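You operate a simulated robot arm through the tools that you are given. There is no shell and no other tool. Be economical: measure what you need, move in short steps, check, and stop when the job is done.

Carry out the task below with a simulated robot arm. There is one attempt and no reset: what you move stays moved.

JOB
Put the blue-band cylinder on the top of the press bench away on the lower shelf of the parts trolley. Then take the tub with black rim on the top of the low steel bench and put it away on the shelf of the mesh bench. Then press the white button by the lower glass three times. Then put one of the spacers from the parts cart on the shallow steel tray. The order counts. Set down upright: blue-band cylinder.

It is judged by the outcome, as a careful person would: the job done as asked, and still so three seconds after it is handed in. It fails if anything else is knocked over, pushed out of place, dropped, spilled or broken.

ROBOT AND FRAMES
A 6-joint arm with a two-finger parallel gripper on a trunk, on a base that drives. Base frame: it is fixed to the floor where the robot stands at the start and does not move with it; the origin is under the middle of the robot, x ahead of it, y to its left, z up; the surface under the hand at the start is at about z = 0.8. Readings come in m, degrees, newtons and seconds.
Its first joint turns from -166.0 to 166.0 degrees. Places, roughly: blue-band cylinder [1, 0, 0.75]; lower shelf of the parts trolley [3.6, 4.1, 0.3]; shallow steel tray (45x26x3 cm) [-1.7, 0.5, 0.9]; shelf of the mesh bench [-1.6, -2.4, 0.4]; spacer [-3.5, 0, 0.75]; tub with black rim [-1, 5.75, 0.5]; white button by the lower glass [-4.3, 4.3, 1.2]. Payload 3.91 kg.
The TCP is the grasp point between the finger pads, 0.03 m short of the fingertips. In the tool frame z runs along the fingers and y along their closing line. Largest opening 0.11 m; finger width 0.02, thickness 0.01; the body of the gripper, 0.048 by 0.112 m, starts 0.055 m behind the TCP.
Orientation is that of the tool frame in the base frame, as [roll, pitch, yaw] about the fixed x, y, z axes, in that order (R = Rz(yaw) Ry(pitch) Rx(roll)). With the fingers straight down and closing along the base's y, the tool's x points along the base's -x, its y along +y and its z along -z.

CONTROLS
- The arm moves only by the tool move_arm. Its argument "commands" is a list of rows, each a list of 3 entries, a list of its own where there are three numbers: the shift along the tool's x, y, z in m, then the turn, a rotation vector about the tool's x, y, z in degrees, then the opening, from 0 (shut) to 1 (fully open). In form: [[[tx, ty, tz], [ax, ay, az], hand], ...]. A call has 1 to 8 rows; each row is the pose to reach, as a shift and turn from the pose commanded when the call began, along the tool's axes at that moment. Rows are played at 5 a second. More than 0.05 m and 8.6 degrees between two rows, or a gripper value outside its range, and nothing of the call is played. Where a pose cannot be reached the arm comes as near as it can. A force on the tool above 40 N (or 10 N above the force at the start of the call, whichever is more), or a blocked arm, ends the call early, and 0.2 s more pass. The fingers move at their own pace (about 0.153 m/s each) and stop on an object; they squeeze with about 21 N. The grip force told is the motor's: it shows also when the fingers shut on nothing. Time passes only in rows, and 0.2 s behind the last, so rows that repeat a pose let the fingers close. It gives the time, the measured TCP pose, the force on the tool (base axes), the opening and the grip force at its end, in the units of the frame above (readings bear some noise), with the torque about the TCP (base axes, N m) and any sound that the robot's microphone picked up.
- Cameras (640 x 400 px; columns grow to the right, rows downward): "scene" is now at [0.2173, 0.2153, 1.373]; the picture's right is [-0.23, -0.97, 0.00], its down [-0.51, 0.12, -0.85] and it looks along [0.83, -0.20, -0.52] (base axes); focal length 281 px, centre (320, 200). "wrist" rides on the gripper at [0.072, 0.017, -0.103] in the tool frame; the picture's right is [-0.23, 0.97, 0.00], its down [-0.76, -0.18, -0.62] and it looks along [-0.61, -0.14, 0.78] (tool axes); focal length 222 px, centre (320, 200). There is no depth. A picture from a camera that has moved, and an enlarged one, comes with that camera's place and axes in the base frame and with its lens.
- get_image(camera): a new picture of that camera. It takes no simulated time.
- drive_base(legs): drives the robot by 1 to 6 legs, each [ahead, turn to the left] in m and degrees, along the robot's own axes; the way and the turn of a leg run together, so that a leg with both is an arc; at most 1.5 m and 180 degrees a leg. The arm and the cameras ride along, it lands a little off, and it stops where it bumps. It gives what a move gives.
- aim_head(pan, tilt): turns the head with the scene camera to pan (to the left, within 120 degrees either way) and tilt (down, from -29 to 69), counted from straight ahead of the robot. It gives what a move gives.
- enlarge(camera, box): a new picture of the part [left, top, right, bottom] of that camera's present view, enlarged. It takes no simulated time.
- close_job(): hands the job in; it is judged then, once.

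Work in short steps. Places have to be worked out from the pictures, the camera data and where the tool is seen: move nearer, look again, correct. Check each grasp and each placing, and mend what went wrong. You have 165 turns and 120 pictures in all, those below and enlarged ones among them. Open the gripper and draw the arm clear of the work before you hand the job in, unless the task says otherwise; then end with one line.

The tools are called after "Emit:" by a JSON object that holds its "fn" and its "kwargs". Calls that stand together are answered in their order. move_arm: Moves the arm, as the interface text tells. Its arguments: {"type":"object","properties":{"commands":{"type":"array"}},"required":["commands"]} The other tools are called the same way: drive_base (legs) drives the base; aim_head (pan, tilt) turns the head that bears the scene camera; get_image (camera) takes a picture; enlarge (camera, box) takes an enlarged picture of a part of a camera's view; close_job () hands the job in.

At the start:

```text
time_s: 0.0
tcp_pos: [0.5209, 0.2034, 1.0923]
tcp_rot: [180.0, 0.0, -180.0]
ft_force: [0.4, 0.1, 0.0]
wrist_torque: [0.01, 0.03, -0.01]
width: 0.1099
finger_force: 0.0
robot x, y, heading: [0.0012, -0.0028, -0.0]
head pan, tilt: [-13.5, 31.6]
```

scene: 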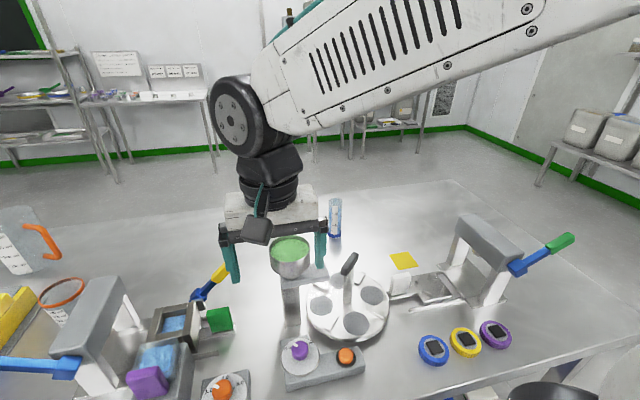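
wrist: 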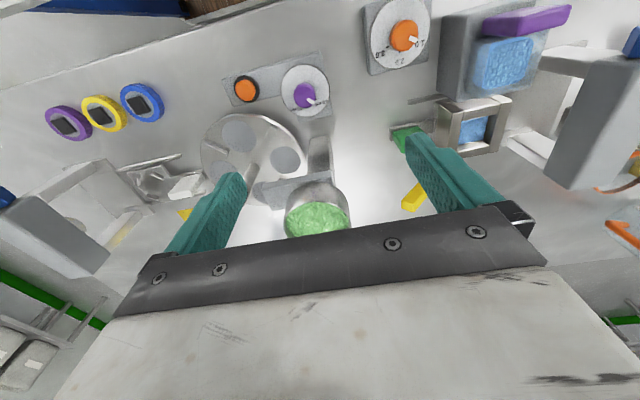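

The blue-band cylinder seems to be the clear vial near pixel (335,218). I'll enlarge it to measure.

Emit:
{"fn": "enlarge", "kwargs": {"camera": "scene", "box": [240, 170, 440, 295]}}

Emit:
{"fn": "enlarge", "kwargs": {"camera": "scene", "box": [0, 0, 320, 200]}}

```text
3.20 times, centred on (340, 232) of scene
camera zoom: at [0.2173, 0.2153, 1.373], right [-0.23, -0.97, 0.0], down [-0.51, 0.12, -0.85], along [0.83, -0.2, -0.52], focal length 898 px, centre (256, 96)
```

zoom: 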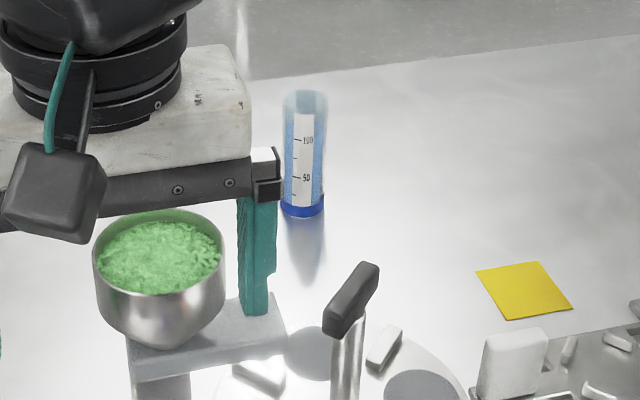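

```text
2.00 times, centred on (160, 100) of scene
camera zoom: at [0.2173, 0.2153, 1.373], right [-0.23, -0.97, 0.0], down [-0.51, 0.12, -0.85], along [0.83, -0.2, -0.52], focal length 561 px, centre (640, 400)
```

zoom: 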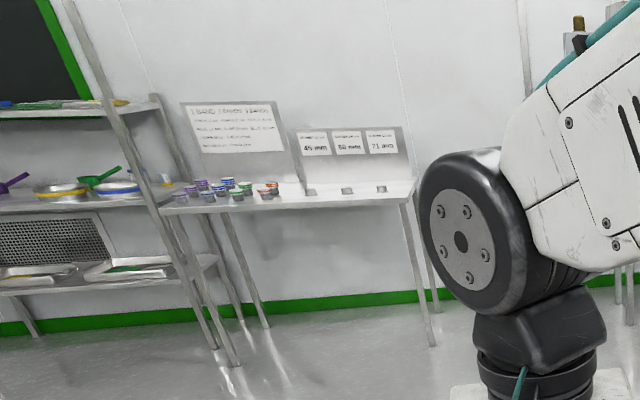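

The vial stands near the far edge at about x 0.95, y 0, behind fixtures. I'll look around at the trolley and the way there.

Emit:
{"fn": "aim_head", "kwargs": {"pan": 49, "tilt": 15}}

Emit:
{"fn": "get_image", "kwargs": {"camera": "scene"}}

Emit:
{"fn": "aim_head", "kwargs": {"pan": 110, "tilt": 15}}

Emit:
{"fn": "get_image", "kwargs": {"camera": "scene"}}

Emit:
{"fn": "aim_head", "kwargs": {"pan": -90, "tilt": 15}}

Emit:
{"fn": "get_image", "kwargs": {"camera": "scene"}}

Emit:
{"fn": "aim_head", "kwargs": {"pan": -20, "tilt": 20}}

Emit:
{"fn": "get_image", "kwargs": {"camera": "scene"}}

```text
time_s: 1.3
tcp_pos: [0.5205, 0.2036, 1.0938]
tcp_rot: [180.0, 0.0, 180.0]
ft_force: [-1.1, -1.0, 0.0]
wrist_torque: [-0.01, -0.02, 0.04]
width: 0.1101
finger_force: 0.0
robot x, y, heading: [0.0005, 0.0004, -0.1]
head pan, tilt: [49.0, 15.0]
```

```text
115 pictures are left
camera scene: at [0.1913, 0.3067, 1.3996], right [0.75, -0.66, 0.0], down [-0.17, -0.2, -0.97], along [0.63, 0.73, -0.26], focal length 281 px, centre (320, 200)
```

scene: 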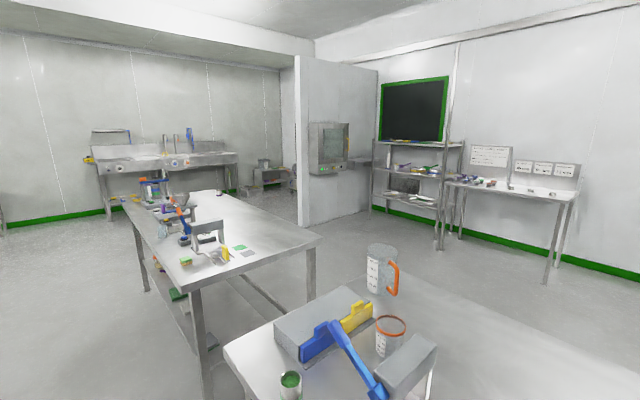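

```text
time_s: 2.6
tcp_pos: [0.5208, 0.2034, 1.0935]
tcp_rot: [-180.0, 0.0, 180.0]
ft_force: [0.7, -0.3, 0.3]
wrist_torque: [0.03, 0.03, 0.0]
width: 0.11
finger_force: 0.1
robot x, y, heading: [0.0022, 0.0018, -0.1]
head pan, tilt: [110.0, 15.0]
```

```text
114 pictures are left
camera scene: at [0.0981, 0.324, 1.3997], right [0.94, 0.34, 0.0], down [0.09, -0.24, -0.97], along [-0.33, 0.91, -0.26], focal length 281 px, centre (320, 200)
```

scene: 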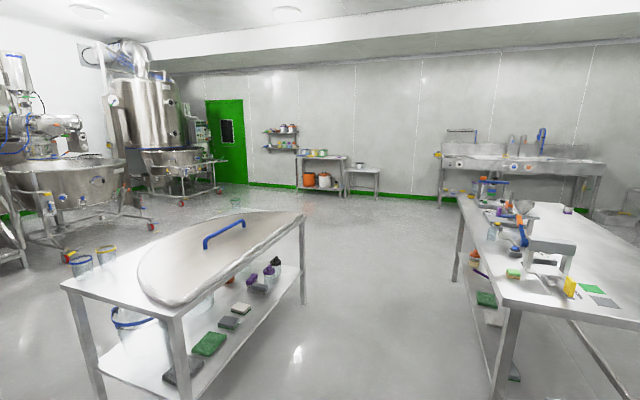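

```text
time_s: 5.6
tcp_pos: [0.5212, 0.2027, 1.0935]
tcp_rot: [179.9, -0.1, -180.0]
ft_force: [0.5, 0.5, 0.0]
wrist_torque: [-0.02, 0.0, 0.01]
width: 0.11
finger_force: 0.0
robot x, y, heading: [0.0023, 0.0018, -0.1]
head pan, tilt: [-90.0, 15.0]
```

```text
113 pictures are left
camera scene: at [0.13, 0.1428, 1.3997], right [-1.0, 0.0, 0.0], down [0.0, 0.26, -0.97], along [0.0, -0.97, -0.26], focal length 281 px, centre (320, 200)
```

scene: 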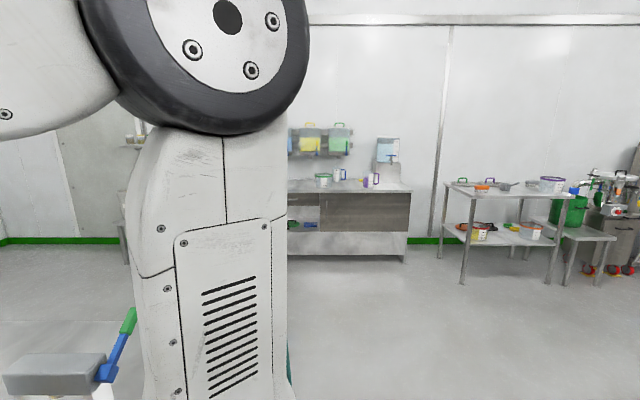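

```text
time_s: 7.0
tcp_pos: [0.521, 0.2042, 1.0932]
tcp_rot: [180.0, 0.0, 179.9]
ft_force: [0.6, 0.3, 0.2]
wrist_torque: [-0.01, 0.0, 0.0]
width: 0.1099
finger_force: 0.0
robot x, y, heading: [0.0014, -0.0033, 0.1]
head pan, tilt: [-20.0, 20.0]
```

```text
112 pictures are left
camera scene: at [0.2175, 0.2043, 1.3915], right [-0.34, -0.94, 0.0], down [-0.32, 0.12, -0.94], along [0.88, -0.32, -0.34], focal length 281 px, centre (320, 200)
```

scene: 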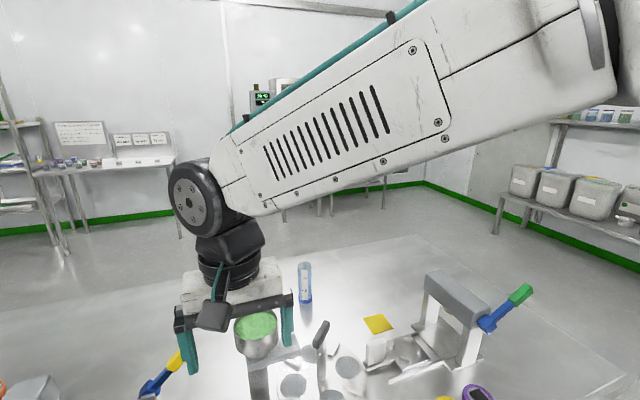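

I'll bring the hand toward a pre-grasp pose tilted 45° forward, so the cylinder can later go under a shelf upright, and then look with both cameras.

Emit:
{"fn": "move_arm", "kwargs": {"commands": [[[-0.0325, -0.026, 0.0], [0, -5.6, 0], 1], [[-0.065, -0.052, 0.0], [0, -11.2, 0], 1], [[-0.0975, -0.078, 0.0], [0, -16.9, 0], 1], [[-0.13, -0.105, 0.0], [0, -22.5, 0], 1], [[-0.1625, -0.131, 0.0], [0, -28.1, 0], 1], [[-0.195, -0.157, 0.0], [0, -33.75, 0], 1], [[-0.2275, -0.184, 0.01], [0, -39.4, 0], 1], [[-0.26, -0.21, 0.02], [0, -45, 0], 1]]}}

Emit:
{"fn": "get_image", "kwargs": {"camera": "wrist"}}

Emit:
{"fn": "get_image", "kwargs": {"camera": "scene"}}

```text
time_s: 8.8
tcp_pos: [0.7812, -0.0086, 1.0681]
tcp_rot: [-180.0, 45.0, -180.0]
ft_force: [0.9, -0.6, 1.1]
wrist_torque: [-0.01, 0.0, 0.02]
width: 0.1104
finger_force: 0.1
robot x, y, heading: [-0.0016, 0.0, 0.1]
head pan, tilt: [-20.0, 20.0]
```

```text
111 pictures are left
camera wrist: at [0.6571, 0.0088, 1.0902], right [0.16, 0.97, 0.16], down [0.1, -0.18, 0.98], along [0.98, -0.14, -0.12], focal length 222 px, centre (320, 200)
```

wrist: 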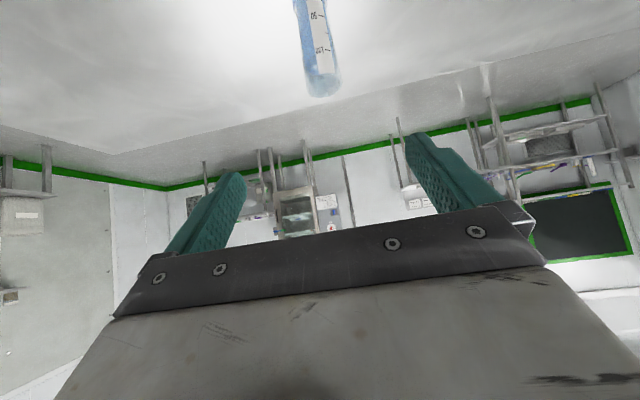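

```text
110 pictures are left
camera scene: at [0.217, 0.2045, 1.3916], right [-0.34, -0.94, 0.0], down [-0.32, 0.12, -0.94], along [0.88, -0.32, -0.34], focal length 281 px, centre (320, 200)
```

scene: 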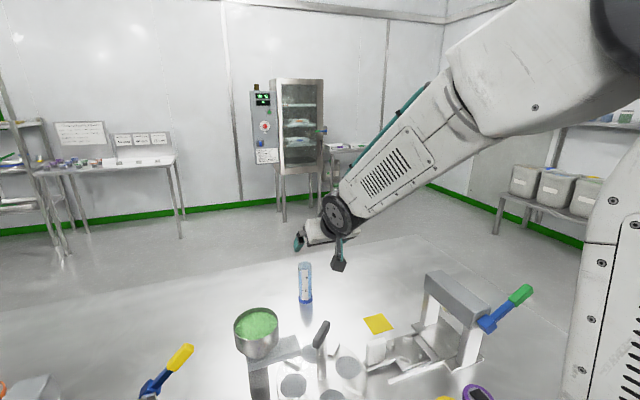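

Triangulation puts the cylinder's top at about (0.92, 0.0, 0.92), with the table at z≈0.80. Next comes the pre-grasp, 12 cm back along the approach.

Emit:
{"fn": "move_arm", "kwargs": {"commands": [[[0.016, 0.002, 0.042], [0, 0, 0], 1], [[0.033, 0.004, 0.083], [0, 0, 0], 1], [[0.049, 0.0066, 0.125], [0, 0, 0], 1], [[0.049, 0.0066, 0.125], [0, 0, 0], 1]]}}

Emit:
{"fn": "get_image", "kwargs": {"camera": "wrist"}}

Emit:
{"fn": "enlarge", "kwargs": {"camera": "scene", "box": [220, 200, 420, 325]}}

```text
time_s: 9.8
tcp_pos: [0.8359, -0.0034, 0.9507]
tcp_rot: [179.1, 44.9, 178.5]
ft_force: [0.3, 1.4, 0.6]
wrist_torque: [-0.06, 0.03, -0.01]
width: 0.1101
finger_force: 0.0
out of reach, approached as far as the arm can: row 2
robot x, y, heading: [0.0013, 0.0004, -0.0]
head pan, tilt: [-20.0, 20.0]
```

```text
109 pictures are left
camera wrist: at [0.7113, 0.0157, 0.9728], right [0.18, 0.97, 0.17], down [0.1, -0.19, 0.98], along [0.98, -0.16, -0.13], focal length 222 px, centre (320, 200)
```

wrist: 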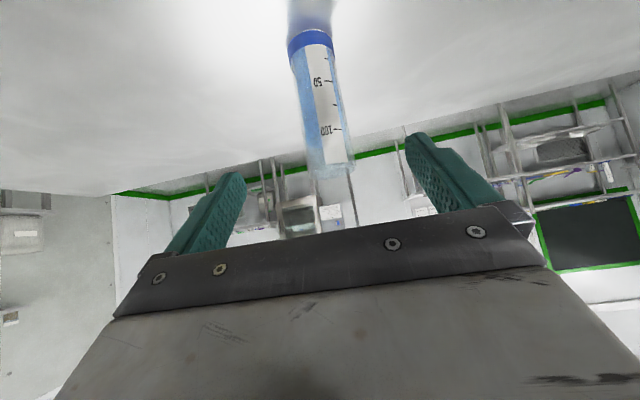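

```text
3.20 times, centred on (320, 262) of scene
camera zoom: at [0.2174, 0.2044, 1.3915], right [-0.34, -0.94, 0.0], down [-0.32, 0.12, -0.94], along [0.88, -0.32, -0.34], focal length 898 px, centre (320, 0)
```

zoom: 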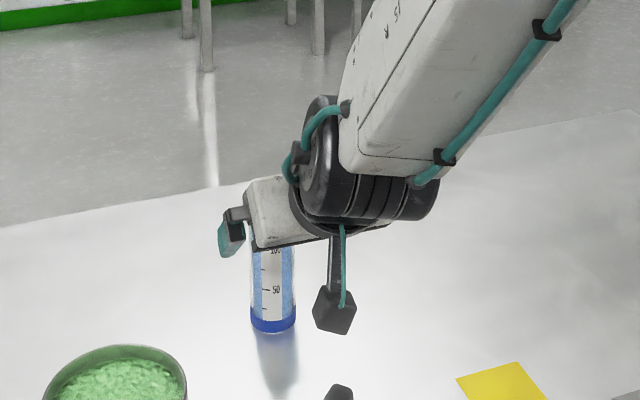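

The approach line passes right through the cylinder's middle (about pixel 320,119). I'll advance 12 cm with the hand open.

Emit:
{"fn": "move_arm", "kwargs": {"commands": [[[0, 0, 0.03], [0, 0, 0], 1], [[0, 0, 0.06], [0, 0, 0], 1], [[0, 0, 0.09], [0, 0, 0], 1], [[0, 0, 0.12], [0, 0, 0], 1], [[0, 0, 0.12], [0, 0, 0], 1]]}}

Emit:
{"fn": "get_image", "kwargs": {"camera": "wrist"}}

Emit:
{"fn": "enlarge", "kwargs": {"camera": "scene", "box": [220, 200, 420, 325]}}

```text
time_s: 10.9
tcp_pos: [0.9231, 0.007, 0.8743]
tcp_rot: [-179.5, 45.6, -179.9]
ft_force: [-1.0, -0.3, 3.0]
wrist_torque: [0.02, 0.0, 0.02]
width: 0.1098
finger_force: 0.2
out of reach, approached as far as the arm can: row 4, 5
robot x, y, heading: [-0.0009, -0.0001, -0.1]
head pan, tilt: [-20.0, 20.0]
stopped in row 5: the force on the tool passed its limit at 45 N (the readings are from after the stop); the commanded pose is now the measured one
```

```text
107 pictures are left
camera wrist: at [0.7988, 0.0248, 0.8945], right [0.17, 0.97, 0.15], down [0.09, -0.17, 0.98], along [0.98, -0.15, -0.11], focal length 222 px, centre (320, 200)
```

wrist: 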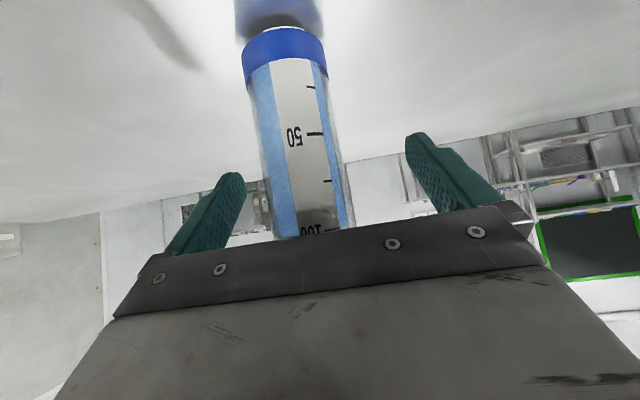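

```text
3.20 times, centred on (320, 262) of scene
camera zoom: at [0.2172, 0.2044, 1.3915], right [-0.34, -0.94, 0.0], down [-0.32, 0.12, -0.94], along [0.88, -0.32, -0.34], focal length 898 px, centre (320, 0)
```

zoom: 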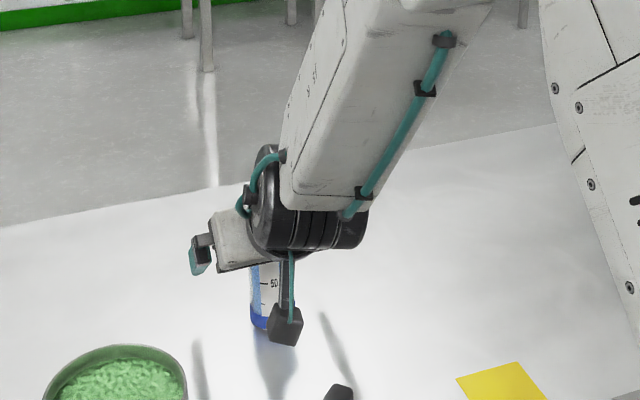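

The palm touched the cylinder's rim, because the grasp was too low for a 45° hand. I'll back off, raise slightly and recentre in y, then check before closing.

Emit:
{"fn": "move_arm", "kwargs": {"commands": [[[0, -0.002, -0.015], [0, 0, 0], 1], [[-0.004, -0.008, -0.02], [0, 0, 0], 1], [[-0.007, -0.012, -0.016], [0, 0, 0], 1], [[-0.007, -0.012, -0.014], [0, 0, 0], 1]]}}

Emit:
{"fn": "get_image", "kwargs": {"camera": "wrist"}}

```text
time_s: 11.9
tcp_pos: [0.9178, -0.0046, 0.8889]
tcp_rot: [-179.0, 45.5, 180.0]
ft_force: [0.4, -0.8, 0.0]
wrist_torque: [-0.03, 0.0, -0.04]
width: 0.1099
finger_force: 0.0
robot x, y, heading: [-0.0022, -0.0015, 0.1]
head pan, tilt: [-20.0, 20.0]
```

```text
105 pictures are left
camera wrist: at [0.7939, 0.0142, 0.91], right [0.17, 0.97, 0.15], down [0.09, -0.17, 0.98], along [0.98, -0.15, -0.11], focal length 222 px, centre (320, 200)
```

wrist: 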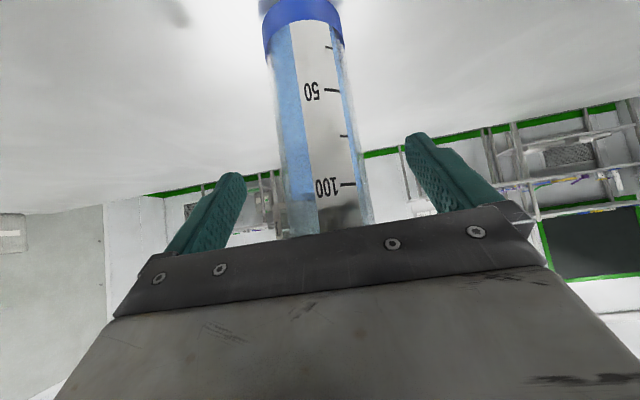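

It is well centred and free of contact. Closing the fingers.

Emit:
{"fn": "move_arm", "kwargs": {"commands": [[[0, 0, 0], [0, 0, 0], 0.6], [[0, 0, 0], [0, 0, 0], 0.3], [[0, 0, 0], [0, 0, 0], 0.3], [[0, 0, 0], [0, 0, 0], 0], [[0, 0, 0], [0, 0, 0], 0], [[0, 0, 0], [0, 0, 0], 0]]}}

Emit:
{"fn": "get_image", "kwargs": {"camera": "wrist"}}

```text
time_s: 13.3
tcp_pos: [0.9178, -0.005, 0.8886]
tcp_rot: [-179.0, 45.5, -179.9]
ft_force: [-0.1, 0.0, 2.0]
wrist_torque: [0.02, 0.0, 0.01]
width: 0.0381
finger_force: 20.4
robot x, y, heading: [-0.003, -0.0001, 0.2]
head pan, tilt: [-20.0, 20.0]
```

```text
104 pictures are left
camera wrist: at [0.7938, 0.0142, 0.91], right [0.17, 0.97, 0.15], down [0.09, -0.17, 0.98], along [0.98, -0.15, -0.11], focal length 222 px, centre (320, 200)
```

wrist: 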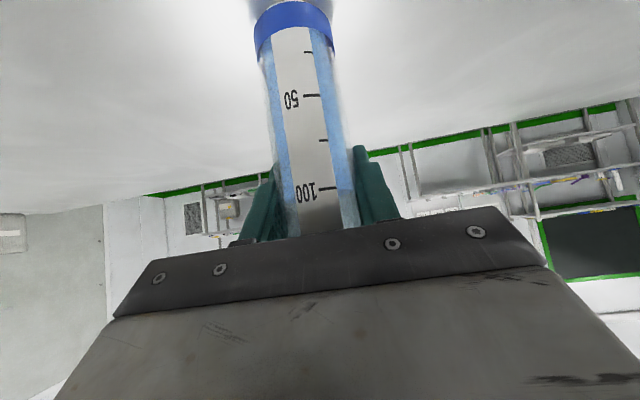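

Grip holds at 38 mm. I'll lift and draw back.

Emit:
{"fn": "move_arm", "kwargs": {"commands": [[[-0.0212, 0, -0.0212], [0, 0, 0], 0], [[-0.05, 0, -0.05], [0, 0, 0], 0], [[-0.08, 0, -0.08], [0, 0, 0], 0], [[-0.11, 0, -0.11], [0, 0, 0], 0], [[-0.14, 0, -0.14], [0, 0, 0], 0], [[-0.12, 0, -0.175], [0, 0, 0], 0], [[-0.1, 0, -0.21], [0, 0, 0], 0], [[-0.1, 0, -0.21], [0, 0, 0], 0]]}}

Emit:
{"fn": "get_image", "kwargs": {"camera": "scene"}}

```text
time_s: 15.1
tcp_pos: [0.8408, -0.0053, 1.1067]
tcp_rot: [-179.5, 45.6, -179.9]
ft_force: [0.5, -0.1, -0.8]
wrist_torque: [-0.04, 0.02, 0.01]
width: 0.0
finger_force: 21.0
out of reach, approached as far as the arm can: row 3
robot x, y, heading: [0.003, -0.0001, 0.0]
head pan, tilt: [-20.0, 20.0]
```

```text
103 pictures are left
camera scene: at [0.2175, 0.2044, 1.3915], right [-0.34, -0.94, 0.0], down [-0.32, 0.12, -0.94], along [0.88, -0.32, -0.34], focal length 281 px, centre (320, 200)
```

scene: 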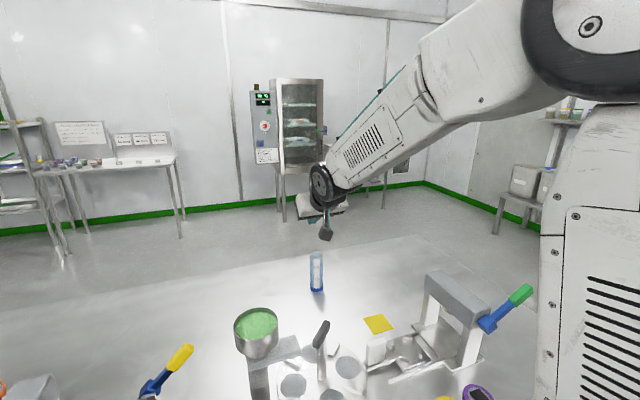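

The cylinder slipped out; it stands upright but a bit farther away. Re-measuring it.

Emit:
{"fn": "enlarge", "kwargs": {"camera": "scene", "box": [260, 220, 380, 295]}}

Emit:
{"fn": "get_image", "kwargs": {"camera": "wrist"}}

```text
5.33 times, centred on (320, 258) of scene
camera zoom: at [0.2175, 0.2044, 1.3915], right [-0.34, -0.94, 0.0], down [-0.32, 0.12, -0.94], along [0.88, -0.32, -0.34], focal length 1497 px, centre (320, -107)
```

zoom: 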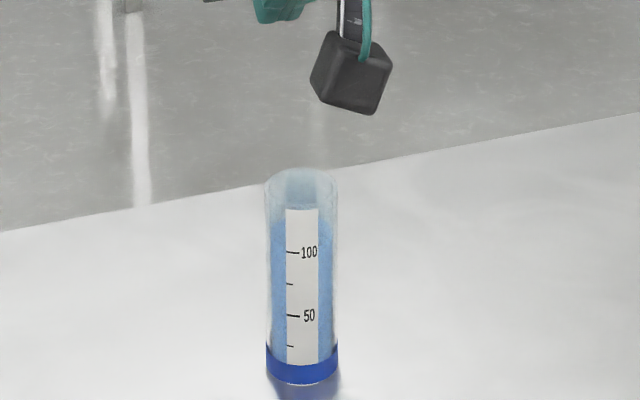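

```text
101 pictures are left
camera wrist: at [0.7157, 0.0121, 1.1276], right [0.17, 0.97, 0.16], down [0.09, -0.17, 0.98], along [0.98, -0.15, -0.11], focal length 222 px, centre (320, 200)
```

wrist: 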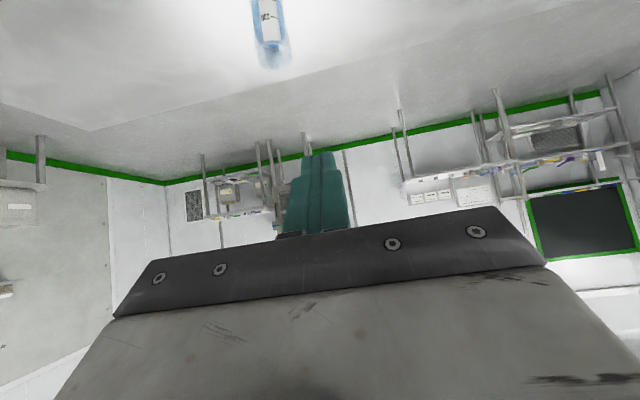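

Now at about (0.947, −0.05), top z 0.93. At 45° the forearm lines up with the tool (singular), so I'll use 30° below horizontal and set up a new pre-grasp with the hand open.

Emit:
{"fn": "move_arm", "kwargs": {"commands": [[[0, -0.015, 0], [0, -5, 0], 0.5], [[0, -0.03, 0], [0, -10, 0], 1], [[0, -0.045, 0], [0, -15, 0], 1], [[0.03, -0.045, 0.03], [0, -15, 0], 1], [[0.06, -0.045, 0.055], [0, -15, 0], 1], [[0.09, -0.045, 0.085], [0, -15, 0], 1], [[0.115, -0.045, 0.107], [0, -15, 0], 1], [[0.115, -0.045, 0.107], [0, -15, 0], 1]]}}

Emit:
{"fn": "get_image", "kwargs": {"camera": "wrist"}}

Emit:
{"fn": "enlarge", "kwargs": {"camera": "scene", "box": [220, 200, 420, 325]}}

```text
time_s: 16.9
tcp_pos: [0.8342, -0.0494, 0.9504]
tcp_rot: [-179.1, 60.6, -179.7]
ft_force: [0.1, 0.8, 0.6]
wrist_torque: [0.01, 0.04, 0.02]
width: 0.1101
finger_force: 0.1
out of reach, approached as far as the arm can: row 2
robot x, y, heading: [-0.0011, -0.0006, 0.2]
head pan, tilt: [-20.0, 20.0]
```

```text
100 pictures are left
camera wrist: at [0.7084, -0.031, 0.9379], right [0.12, 0.97, 0.19], down [-0.17, -0.17, 0.97], along [0.98, -0.15, 0.15], focal length 222 px, centre (320, 200)
```

wrist: 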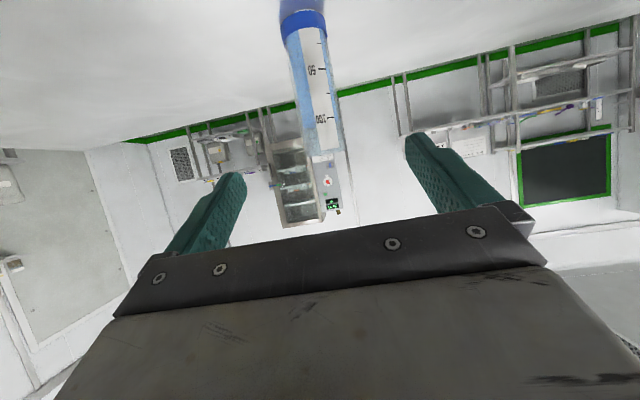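

```text
3.20 times, centred on (320, 262) of scene
camera zoom: at [0.2173, 0.2043, 1.3915], right [-0.34, -0.94, 0.0], down [-0.32, 0.12, -0.94], along [0.88, -0.32, -0.34], focal length 898 px, centre (320, 0)
```

zoom: 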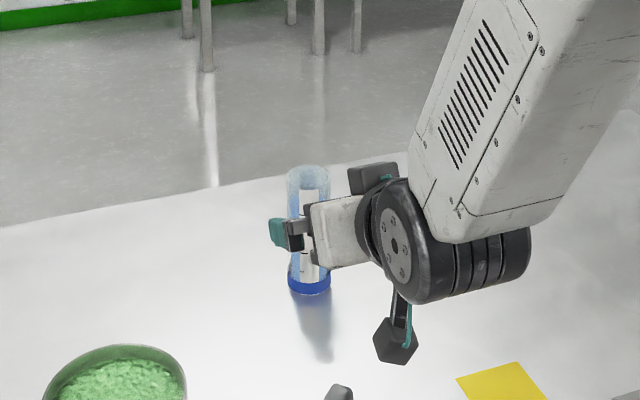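

Aligned: the cylinder centre is at x≈0.945. Advancing 13.2 cm along the tool.

Emit:
{"fn": "move_arm", "kwargs": {"commands": [[[0, 0, 0.04], [0, 0, 0], 1], [[0, 0, 0.08], [0, 0, 0], 1], [[0, 0, 0.11], [0, 0, 0], 1], [[0, 0, 0.132], [0, 0, 0], 1], [[0, 0, 0.132], [0, 0, 0], 1]]}}

Emit:
{"fn": "get_image", "kwargs": {"camera": "wrist"}}

Emit:
{"fn": "enlarge", "kwargs": {"camera": "scene", "box": [220, 200, 420, 325]}}

```text
time_s: 18.1
tcp_pos: [0.9484, -0.0503, 0.8871]
tcp_rot: [-179.2, 60.6, -179.6]
ft_force: [-0.2, -0.2, 0.2]
wrist_torque: [0.01, -0.03, 0.0]
width: 0.1101
finger_force: 0.0
robot x, y, heading: [-0.0038, -0.0012, 0.2]
head pan, tilt: [-20.0, 20.0]
```

```text
98 pictures are left
camera wrist: at [0.8233, -0.0319, 0.8743], right [0.12, 0.97, 0.19], down [-0.17, -0.17, 0.97], along [0.98, -0.15, 0.15], focal length 222 px, centre (320, 200)
```

wrist: 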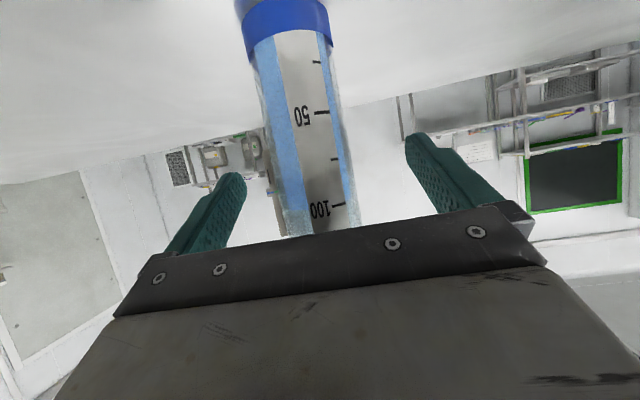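

```text
3.20 times, centred on (320, 262) of scene
camera zoom: at [0.2174, 0.2043, 1.3915], right [-0.34, -0.94, 0.0], down [-0.32, 0.12, -0.94], along [0.88, -0.32, -0.34], focal length 898 px, centre (320, 0)
```

zoom: 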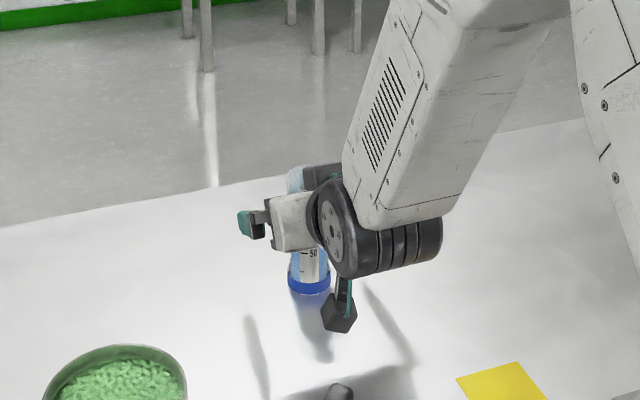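

No contact; the base looks about 5 mm past the TCP. I'll advance 5 mm and close.

Emit:
{"fn": "move_arm", "kwargs": {"commands": [[[0, 0, 0.005], [0, 0, 0], 1], [[0, 0, 0.005], [0, 0, 0], 0.6], [[0, 0, 0.005], [0, 0, 0], 0.4], [[0, 0, 0.005], [0, 0, 0], 0.3], [[0, 0, 0.005], [0, 0, 0], 0], [[0, 0, 0.005], [0, 0, 0], 0], [[0, 0, 0.005], [0, 0, 0], 0]]}}

Emit:
{"fn": "move_arm", "kwargs": {"commands": [[[-0.017, 0, -0.01], [0, 0, 0], 0], [[-0.035, 0, -0.02], [0, 0, 0], 0], [[-0.052, 0, -0.03], [0, 0, 0], 0], [[-0.052, 0, -0.03], [0, 0, 0], 0]]}}

Emit:
{"fn": "enlarge", "kwargs": {"camera": "scene", "box": [220, 200, 420, 325]}}

```text
time_s: 19.7
tcp_pos: [0.9532, -0.0491, 0.8846]
tcp_rot: [-179.2, 60.6, -179.7]
ft_force: [0.2, 0.7, 2.0]
wrist_torque: [0.09, -0.02, -0.03]
width: 0.0381
finger_force: 21.3
robot x, y, heading: [-0.0022, -0.0014, -0.1]
head pan, tilt: [-20.0, 20.0]
```

```text
time_s: 20.7
tcp_pos: [0.9537, -0.0512, 0.9425]
tcp_rot: [-179.1, 60.5, -179.7]
ft_force: [-0.8, -0.3, -1.4]
wrist_torque: [-0.01, -0.02, 0.03]
width: 0.0379
finger_force: 20.7
robot x, y, heading: [0.0017, 0.001, -0.1]
head pan, tilt: [-20.0, 20.0]
```

```text
3.20 times, centred on (320, 262) of scene
camera zoom: at [0.2175, 0.2043, 1.3915], right [-0.34, -0.94, 0.0], down [-0.32, 0.12, -0.94], along [0.88, -0.32, -0.34], focal length 898 px, centre (320, 0)
```

zoom: 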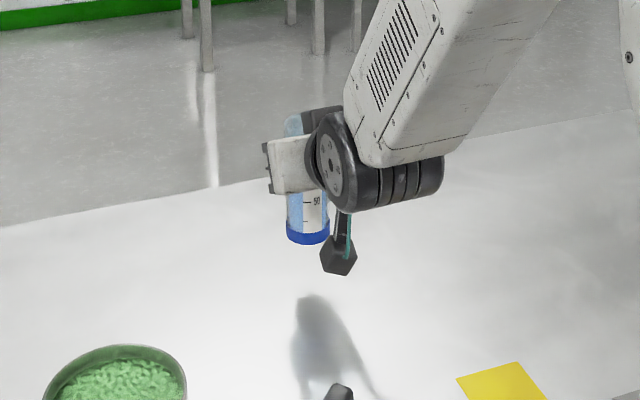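

Lifted and held. Raising further, then pulling back over the bench slowly.

Emit:
{"fn": "move_arm", "kwargs": {"commands": [[[-0.03, 0, -0.017], [0, 0, 0], 0], [[-0.06, 0, -0.034], [0, 0, 0], 0], [[-0.09, 0, -0.051], [0, 0, 0], 0], [[-0.12, 0, -0.068], [0, 0, 0], 0], [[-0.11, 0, -0.1], [0, 0, 0], 0], [[-0.095, 0, -0.13], [0, 0, 0], 0], [[-0.08, 0, -0.16], [0, 0, 0], 0], [[-0.065, 0, -0.19], [0, 0, 0], 0]]}}

Emit:
{"fn": "move_arm", "kwargs": {"commands": [[[0.01, 0, -0.03], [0, 0, 0], 0], [[0.02, 0, -0.06], [0, 0, 0], 0], [[0.03, 0, -0.09], [0, 0, 0], 0], [[0.04, 0, -0.12], [0, 0, 0], 0], [[0.05, 0, -0.15], [0, 0, 0], 0]]}}

Emit:
{"fn": "get_image", "kwargs": {"camera": "wrist"}}

```text
time_s: 22.5
tcp_pos: [0.8183, -0.0484, 1.0941]
tcp_rot: [-179.2, 60.5, -179.6]
ft_force: [-0.1, 0.5, -1.9]
wrist_torque: [-0.03, -0.03, 0.0]
width: 0.038
finger_force: 21.1
robot x, y, heading: [0.0016, 0.0015, -0.0]
head pan, tilt: [-20.0, 20.0]
```

```text
time_s: 23.7
tcp_pos: [0.6661, -0.0443, 1.1242]
tcp_rot: [-179.2, 60.4, -179.8]
ft_force: [0.3, -0.5, -1.7]
wrist_torque: [0.0, -0.05, -0.02]
width: 0.038
finger_force: 20.9
robot x, y, heading: [0.0008, 0.0011, -0.1]
head pan, tilt: [-20.0, 20.0]
```

```text
95 pictures are left
camera wrist: at [0.5399, -0.0274, 1.1123], right [0.12, 0.97, 0.19], down [-0.17, -0.17, 0.97], along [0.98, -0.15, 0.14], focal length 222 px, centre (320, 200)
```

wrist: 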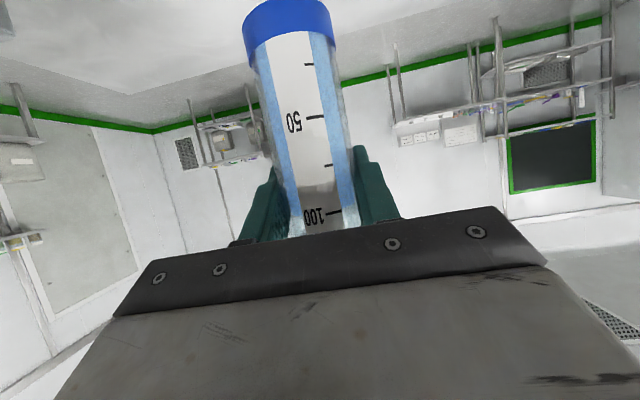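

Firmly held. I'll back up slightly, turn left into the corridor between the benches, and look ahead.

Emit:
{"fn": "drive_base", "kwargs": {"legs": [[-0.12, 0], [0, 90]]}}

Emit:
{"fn": "aim_head", "kwargs": {"pan": 0, "tilt": 25}}

Emit:
{"fn": "get_image", "kwargs": {"camera": "scene"}}

```text
time_s: 28.8
tcp_pos: [-0.0966, 0.6674, 1.1244]
tcp_rot: [-179.2, 60.5, -88.0]
ft_force: [0.7, 0.0, -1.4]
wrist_torque: [0.02, -0.05, 0.0]
width: 0.038
finger_force: 21.0
robot x, y, heading: [-0.1207, -0.0031, 91.8]
head pan, tilt: [-20.0, 20.0]
```

```text
time_s: 29.6
tcp_pos: [-0.0972, 0.6669, 1.1251]
tcp_rot: [-179.1, 60.6, -88.0]
ft_force: [-0.3, 0.2, -2.0]
wrist_torque: [0.05, 0.02, 0.04]
width: 0.0378
finger_force: 20.7
robot x, y, heading: [-0.1243, 0.0009, 91.7]
head pan, tilt: [0.0, 25.0]
```

```text
94 pictures are left
camera scene: at [-0.3643, 0.2166, 1.3834], right [1.0, 0.03, 0.0], down [0.01, -0.42, -0.91], along [-0.03, 0.91, -0.42], focal length 281 px, centre (320, 200)
```

scene: 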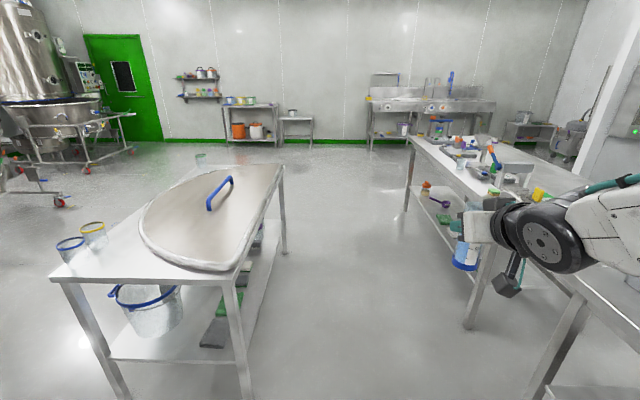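

The corridor is clear, about x −0.6 to 0.4. I'll drive on past the second bench and turn right toward the trolley.

Emit:
{"fn": "drive_base", "kwargs": {"legs": [[0, -1.7], [1.5, 0], [1.5, 0], [0.9, 0], [0, -90]]}}

Emit:
{"fn": "get_image", "kwargs": {"camera": "scene"}}

```text
time_s: 52.7
tcp_pos: [0.3953, 3.9496, 1.1246]
tcp_rot: [-179.2, 60.5, -175.0]
ft_force: [0.2, 0.4, -1.9]
wrist_torque: [0.0, 0.01, -0.03]
width: 0.0378
finger_force: 20.6
robot x, y, heading: [-0.2732, 3.9453, 4.8]
head pan, tilt: [0.0, 25.0]
```

```text
93 pictures are left
camera scene: at [-0.0698, 4.194, 1.3834], right [0.08, -1.0, 0.0], down [-0.42, -0.03, -0.91], along [0.9, 0.07, -0.42], focal length 281 px, centre (320, 200)
```

scene: 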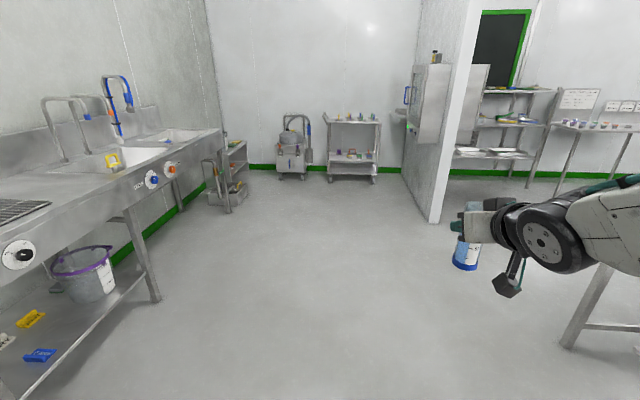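

The trolley (two shelves) is straight ahead at about x 3.5. I'll drive to about 1.2 m from it and look again.

Emit:
{"fn": "drive_base", "kwargs": {"legs": [[0, -2.8], [1.5, 0], [1.1, 0], [0, -2]]}}

Emit:
{"fn": "get_image", "kwargs": {"camera": "scene"}}

```text
time_s: 66.0
tcp_pos: [2.9651, 3.9664, 1.1249]
tcp_rot: [-179.2, 60.5, 179.8]
ft_force: [0.2, 0.2, -1.1]
wrist_torque: [-0.02, -0.02, 0.01]
width: 0.0377
finger_force: 20.6
robot x, y, heading: [2.3015, 4.0152, -0.5]
head pan, tilt: [0.0, 25.0]
```

```text
92 pictures are left
camera scene: at [2.5223, 4.2516, 1.3834], right [-0.01, -1.0, 0.0], down [-0.42, 0.0, -0.91], along [0.91, -0.01, -0.42], focal length 281 px, centre (320, 200)
```

scene: 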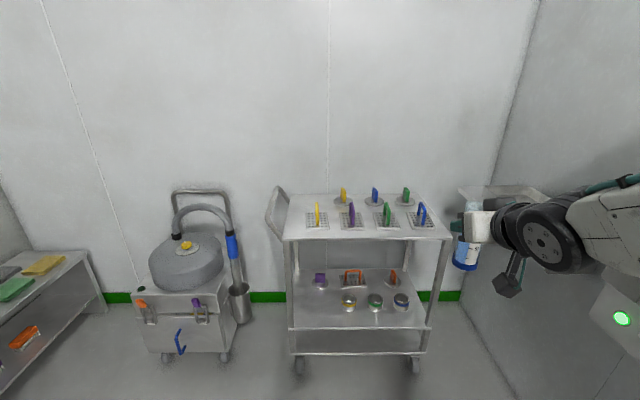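

Emit:
{"fn": "enlarge", "kwargs": {"camera": "scene", "box": [260, 170, 480, 380]}}

```text
1.90 times, centred on (370, 275) of scene
camera zoom: at [2.5223, 4.2516, 1.3834], right [-0.01, -1.0, 0.0], down [-0.42, 0.0, -0.91], along [0.91, -0.01, -0.42], focal length 535 px, centre (225, 57)
```

zoom: 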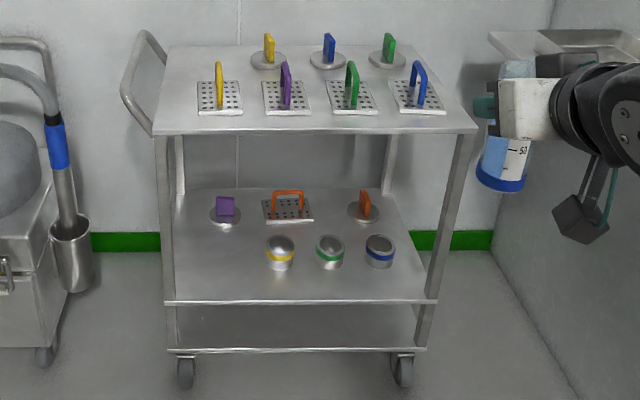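

The lower shelf is at z 0.30, front edge x≈3.45, with a free spot at about (3.54, 4.24) left of the yellow can. I'll reposition the base to face that spot.

Emit:
{"fn": "drive_base", "kwargs": {"legs": [[0, 29], [0.52, 0], [0, -28.5]]}}

Emit:
{"fn": "aim_head", "kwargs": {"pan": 0, "tilt": 45}}

Emit:
{"fn": "get_image", "kwargs": {"camera": "scene"}}

```text
time_s: 72.0
tcp_pos: [3.425, 4.2424, 1.1243]
tcp_rot: [-179.2, 60.5, -178.8]
ft_force: [0.3, 0.5, -1.2]
wrist_torque: [0.01, 0.0, 0.01]
width: 0.0382
finger_force: 21.0
robot x, y, heading: [2.7585, 4.2759, 0.6]
head pan, tilt: [0.0, 25.0]
```

```text
time_s: 72.8
tcp_pos: [3.4257, 4.2426, 1.1238]
tcp_rot: [-179.2, 60.4, -178.7]
ft_force: [-0.2, -0.1, -1.1]
wrist_torque: [-0.01, 0.0, -0.04]
width: 0.0382
finger_force: 21.4
robot x, y, heading: [2.7578, 4.2745, 1.1]
head pan, tilt: [0.0, 45.0]
```

```text
90 pictures are left
camera scene: at [2.9666, 4.5156, 1.3529], right [0.02, -1.0, 0.0], down [-0.71, -0.01, -0.71], along [0.71, 0.01, -0.71], focal length 281 px, centre (320, 200)
```

scene: 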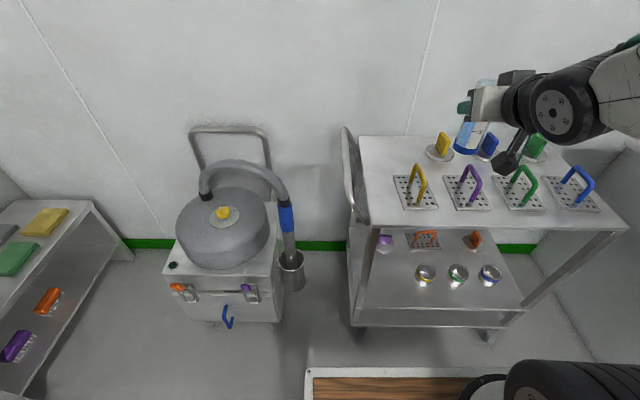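

The geometry agrees. The robot's own deck juts out about 0.40 m ahead at z≈0.6, so I'll lower the arm extended (TCP about 0.88 ahead) from further back, then drive in. First back up.

Emit:
{"fn": "drive_base", "kwargs": {"legs": [[-0.28, 0]]}}

Emit:
{"fn": "move_arm", "kwargs": {"commands": [[[-0.02, 0, 0.034], [0, 0, 0], 0], [[-0.02, 0, 0.075], [0, 0, 0], 0], [[-0.01, 0, 0.115], [0, 0, 0], 0], [[0.02, 0, 0.15], [0, 0, 0], 0], [[0.05, 0, 0.185], [0, 0, 0], 0], [[0.085, 0, 0.215], [0, 0, 0], 0], [[0.12, 0, 0.235], [0, 0, 0], 0], [[0.16, 0, 0.255], [0, 0, 0], 0]]}}

```text
time_s: 74.8
tcp_pos: [3.1383, 4.2376, 1.1245]
tcp_rot: [-179.2, 60.5, -178.7]
ft_force: [-0.2, -0.4, -1.1]
wrist_torque: [-0.01, -0.02, 0.0]
width: 0.0378
finger_force: 21.4
robot x, y, heading: [2.472, 4.2722, 0.9]
head pan, tilt: [0.0, 45.0]
```

```text
time_s: 76.6
tcp_pos: [3.2822, 4.2387, 0.8584]
tcp_rot: [-179.3, 60.6, -178.7]
ft_force: [-1.5, 0.2, -1.3]
wrist_torque: [0.04, -0.01, 0.02]
width: 0.038
finger_force: 21.1
robot x, y, heading: [2.4731, 4.2703, 1.0]
head pan, tilt: [0.0, 45.0]
```

Held fine. Continuing down to z≈0.47, just outside the shelf front.

Emit:
{"fn": "move_arm", "kwargs": {"commands": [[[0.0385, 0, 0.0295], [0, 0, 0], 0], [[0.077, 0, 0.059], [0, 0, 0], 0], [[0.115, 0, 0.0885], [0, 0, 0], 0], [[0.154, 0, 0.118], [0, 0, 0], 0], [[0.192, 0, 0.147], [0, 0, 0], 0], [[0.231, 0, 0.177], [0, 0, 0], 0], [[0.27, 0, 0.206], [0, 0, 0], 0], [[0.308, 0, 0.236], [0, 0, 0], 0]]}}

Emit:
{"fn": "get_image", "kwargs": {"camera": "scene"}}

Emit:
{"fn": "get_image", "kwargs": {"camera": "wrist"}}

```text
time_s: 78.4
tcp_pos: [3.3357, 4.2354, 0.4758]
tcp_rot: [-179.3, 60.5, -178.8]
ft_force: [-0.7, 0.0, -1.9]
wrist_torque: [0.02, 0.03, 0.01]
width: 0.0376
finger_force: 21.0
robot x, y, heading: [2.4736, 4.2734, 1.0]
head pan, tilt: [0.0, 45.0]
```

```text
89 pictures are left
camera scene: at [2.6801, 4.511, 1.3528], right [0.02, -1.0, 0.0], down [-0.71, -0.01, -0.71], along [0.71, 0.01, -0.71], focal length 281 px, centre (320, 200)
```

scene: 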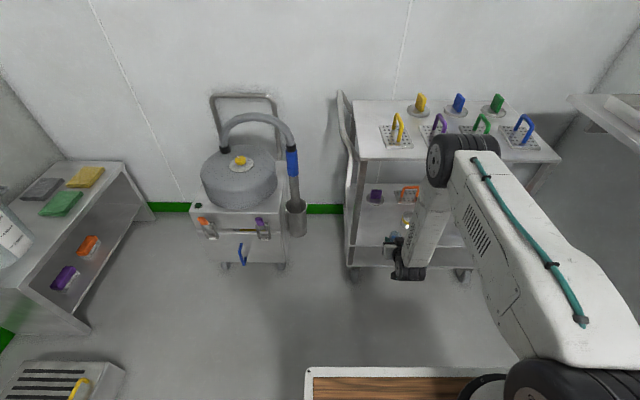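

```text
88 pictures are left
camera wrist: at [3.2093, 4.2514, 0.4638], right [0.1, 0.98, 0.19], down [-0.17, -0.17, 0.97], along [0.98, -0.13, 0.14], focal length 222 px, centre (320, 200)
```

wrist: 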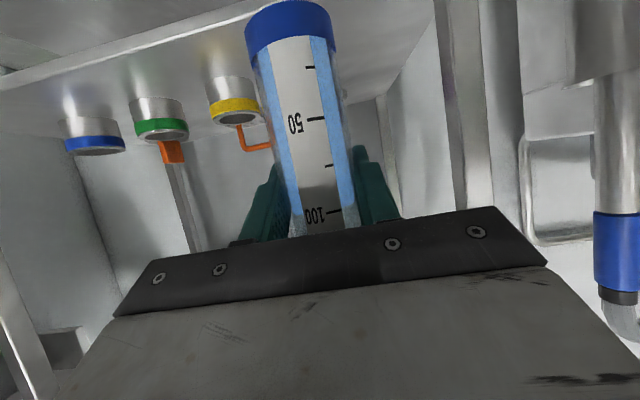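

The elbow sits forward and high, and would crowd the top deck on insertion. I'll back the base 15 cm and extend the arm so it straightens, then check where the elbow is.

Emit:
{"fn": "drive_base", "kwargs": {"legs": [[-0.15, 0]]}}

Emit:
{"fn": "move_arm", "kwargs": {"commands": [[[-0.02, 0, 0.034], [0, 0, 0], 0], [[-0.04, 0, 0.069], [0, 0, 0], 0], [[-0.059, 0, 0.104], [0, 0, 0], 0], [[-0.074, 0, 0.13], [0, 0, 0], 0]]}}

Emit:
{"fn": "get_image", "kwargs": {"camera": "scene"}}

```text
time_s: 79.8
tcp_pos: [3.1824, 4.2372, 0.4752]
tcp_rot: [-179.2, 60.5, -178.5]
ft_force: [-0.1, 0.8, -1.8]
wrist_torque: [0.01, 0.0, 0.0]
width: 0.0378
finger_force: 20.7
robot x, y, heading: [2.3228, 4.2684, 1.5]
head pan, tilt: [0.0, 45.0]
```

```text
time_s: 80.8
tcp_pos: [3.332, 4.2401, 0.4765]
tcp_rot: [-179.3, 60.4, -178.5]
ft_force: [0.1, 0.5, -2.0]
wrist_torque: [-0.02, 0.01, 0.03]
width: 0.0382
finger_force: 21.0
robot x, y, heading: [2.3204, 4.2668, 1.2]
head pan, tilt: [0.0, 45.0]
```

```text
87 pictures are left
camera scene: at [2.5275, 4.5089, 1.3528], right [0.02, -1.0, 0.0], down [-0.71, -0.01, -0.71], along [0.71, 0.01, -0.71], focal length 281 px, centre (320, 200)
```

scene: 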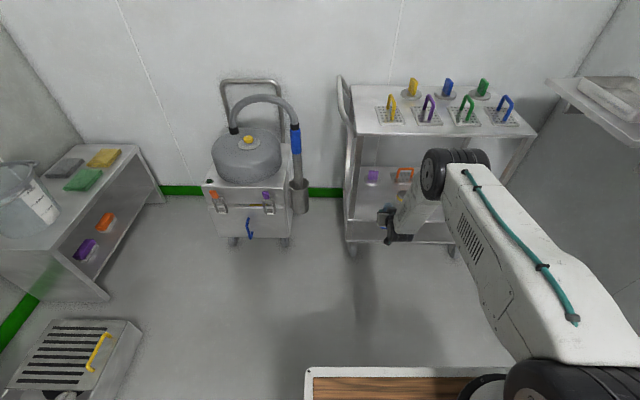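

The elbow is now about 19 cm behind the TCP, which is enough. I'll lower a little and then drive in about 18 cm.

Emit:
{"fn": "move_arm", "kwargs": {"commands": [[[0.0305, 0, 0.017], [0, 0, 0], 0], [[0.0305, 0, 0.017], [0, 0, 0], 0]]}}

Emit:
{"fn": "drive_base", "kwargs": {"legs": [[0.13, 0]]}}

Emit:
{"fn": "get_image", "kwargs": {"camera": "scene"}}

Emit:
{"fn": "get_image", "kwargs": {"camera": "wrist"}}

```text
time_s: 81.4
tcp_pos: [3.3315, 4.2396, 0.4418]
tcp_rot: [-179.2, 60.4, -178.6]
ft_force: [-0.3, -0.4, -2.2]
wrist_torque: [-0.02, -0.05, 0.0]
width: 0.038
finger_force: 20.6
robot x, y, heading: [2.3144, 4.2679, 1.5]
head pan, tilt: [0.0, 45.0]
```

```text
time_s: 82.6
tcp_pos: [3.4576, 4.2402, 0.4417]
tcp_rot: [-179.2, 60.6, -178.5]
ft_force: [-0.5, -0.6, -1.6]
wrist_torque: [-0.02, 0.01, 0.0]
width: 0.0379
finger_force: 21.2
robot x, y, heading: [2.4476, 4.275, 1.1]
head pan, tilt: [0.0, 45.0]
```

```text
86 pictures are left
camera scene: at [2.6543, 4.511, 1.3528], right [0.02, -1.0, 0.0], down [-0.71, -0.01, -0.71], along [0.71, 0.01, -0.71], focal length 281 px, centre (320, 200)
```

scene: 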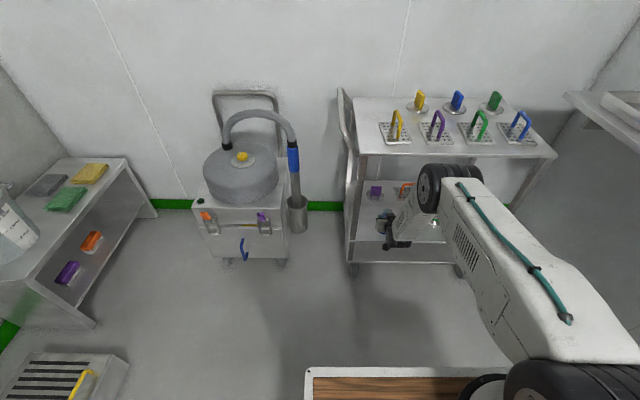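

```text
85 pictures are left
camera wrist: at [3.3322, 4.2558, 0.4299], right [0.1, 0.98, 0.19], down [-0.16, -0.17, 0.97], along [0.98, -0.13, 0.14], focal length 222 px, centre (320, 200)
```

wrist: 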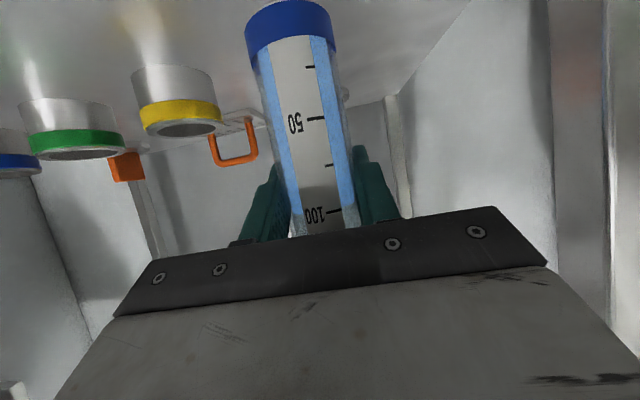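

The elbow is clear of the top deck. Drive 5.5 cm more, then lower toward the shelf.

Emit:
{"fn": "drive_base", "kwargs": {"legs": [[0.055, 0]]}}

Emit:
{"fn": "move_arm", "kwargs": {"commands": [[[0.0174, 0, 0.01], [0, 0, 0], 0], [[0.035, 0, 0.02], [0, 0, 0], 0], [[0.042, 0, 0.024], [0, 0, 0], 0], [[0.042, 0, 0.024], [0, 0, 0], 0]]}}

Emit:
{"fn": "get_image", "kwargs": {"camera": "wrist"}}

```text
time_s: 83.6
tcp_pos: [3.5133, 4.2394, 0.4417]
tcp_rot: [-179.3, 60.4, -178.7]
ft_force: [-0.4, 0.3, -1.3]
wrist_torque: [0.03, -0.04, 0.01]
width: 0.0381
finger_force: 21.6
robot x, y, heading: [2.5031, 4.274, 1.1]
head pan, tilt: [0.0, 45.0]
```

```text
time_s: 84.6
tcp_pos: [3.5143, 4.2414, 0.394]
tcp_rot: [-179.2, 60.5, -178.7]
ft_force: [2.4, 6.6, 11.8]
wrist_torque: [0.62, -0.37, 0.1]
width: 0.0381
finger_force: 20.9
robot x, y, heading: [2.4998, 4.2706, 1.0]
head pan, tilt: [0.0, 45.0]
```

```text
84 pictures are left
camera wrist: at [3.3881, 4.256, 0.3829], right [0.1, 0.98, 0.19], down [-0.17, -0.17, 0.97], along [0.98, -0.13, 0.15], focal length 222 px, centre (320, 200)
```

wrist: 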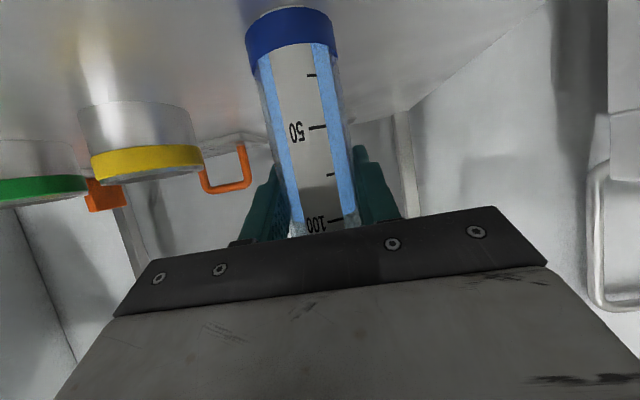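

Contact with the shelf (~13 N). Relieve 1 mm and open the fingers.

Emit:
{"fn": "move_arm", "kwargs": {"commands": [[[-0.001, 0, 0], [0, 0, 0], 0.36], [[-0.001, 0, 0], [0, 0, 0], 0.45], [[-0.001, 0, 0], [0, 0, 0], 0.6], [[-0.001, 0, 0], [0, 0, 0], 1], [[-0.001, 0, 0], [0, 0, 0], 1]]}}

Emit:
{"fn": "get_image", "kwargs": {"camera": "wrist"}}

```text
time_s: 85.8
tcp_pos: [3.5125, 4.2387, 0.3938]
tcp_rot: [-179.3, 60.4, -178.7]
ft_force: [0.3, -0.3, -0.1]
wrist_torque: [-0.02, 0.01, 0.04]
width: 0.11
finger_force: 0.1
robot x, y, heading: [2.5006, 4.2735, 1.1]
head pan, tilt: [0.0, 45.0]
```

```text
83 pictures are left
camera wrist: at [3.3875, 4.2551, 0.3823], right [0.1, 0.98, 0.19], down [-0.16, -0.17, 0.97], along [0.98, -0.13, 0.14], focal length 222 px, centre (320, 200)
```

wrist: 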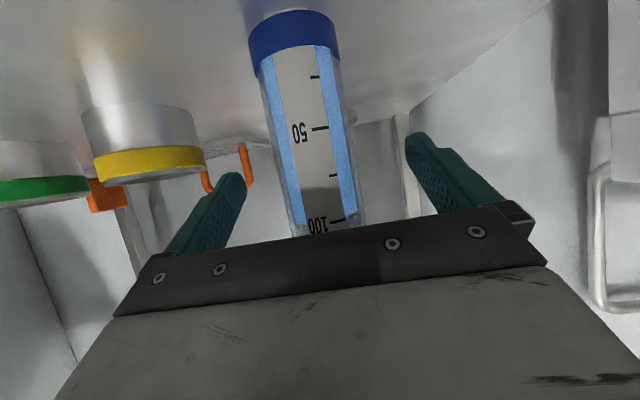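

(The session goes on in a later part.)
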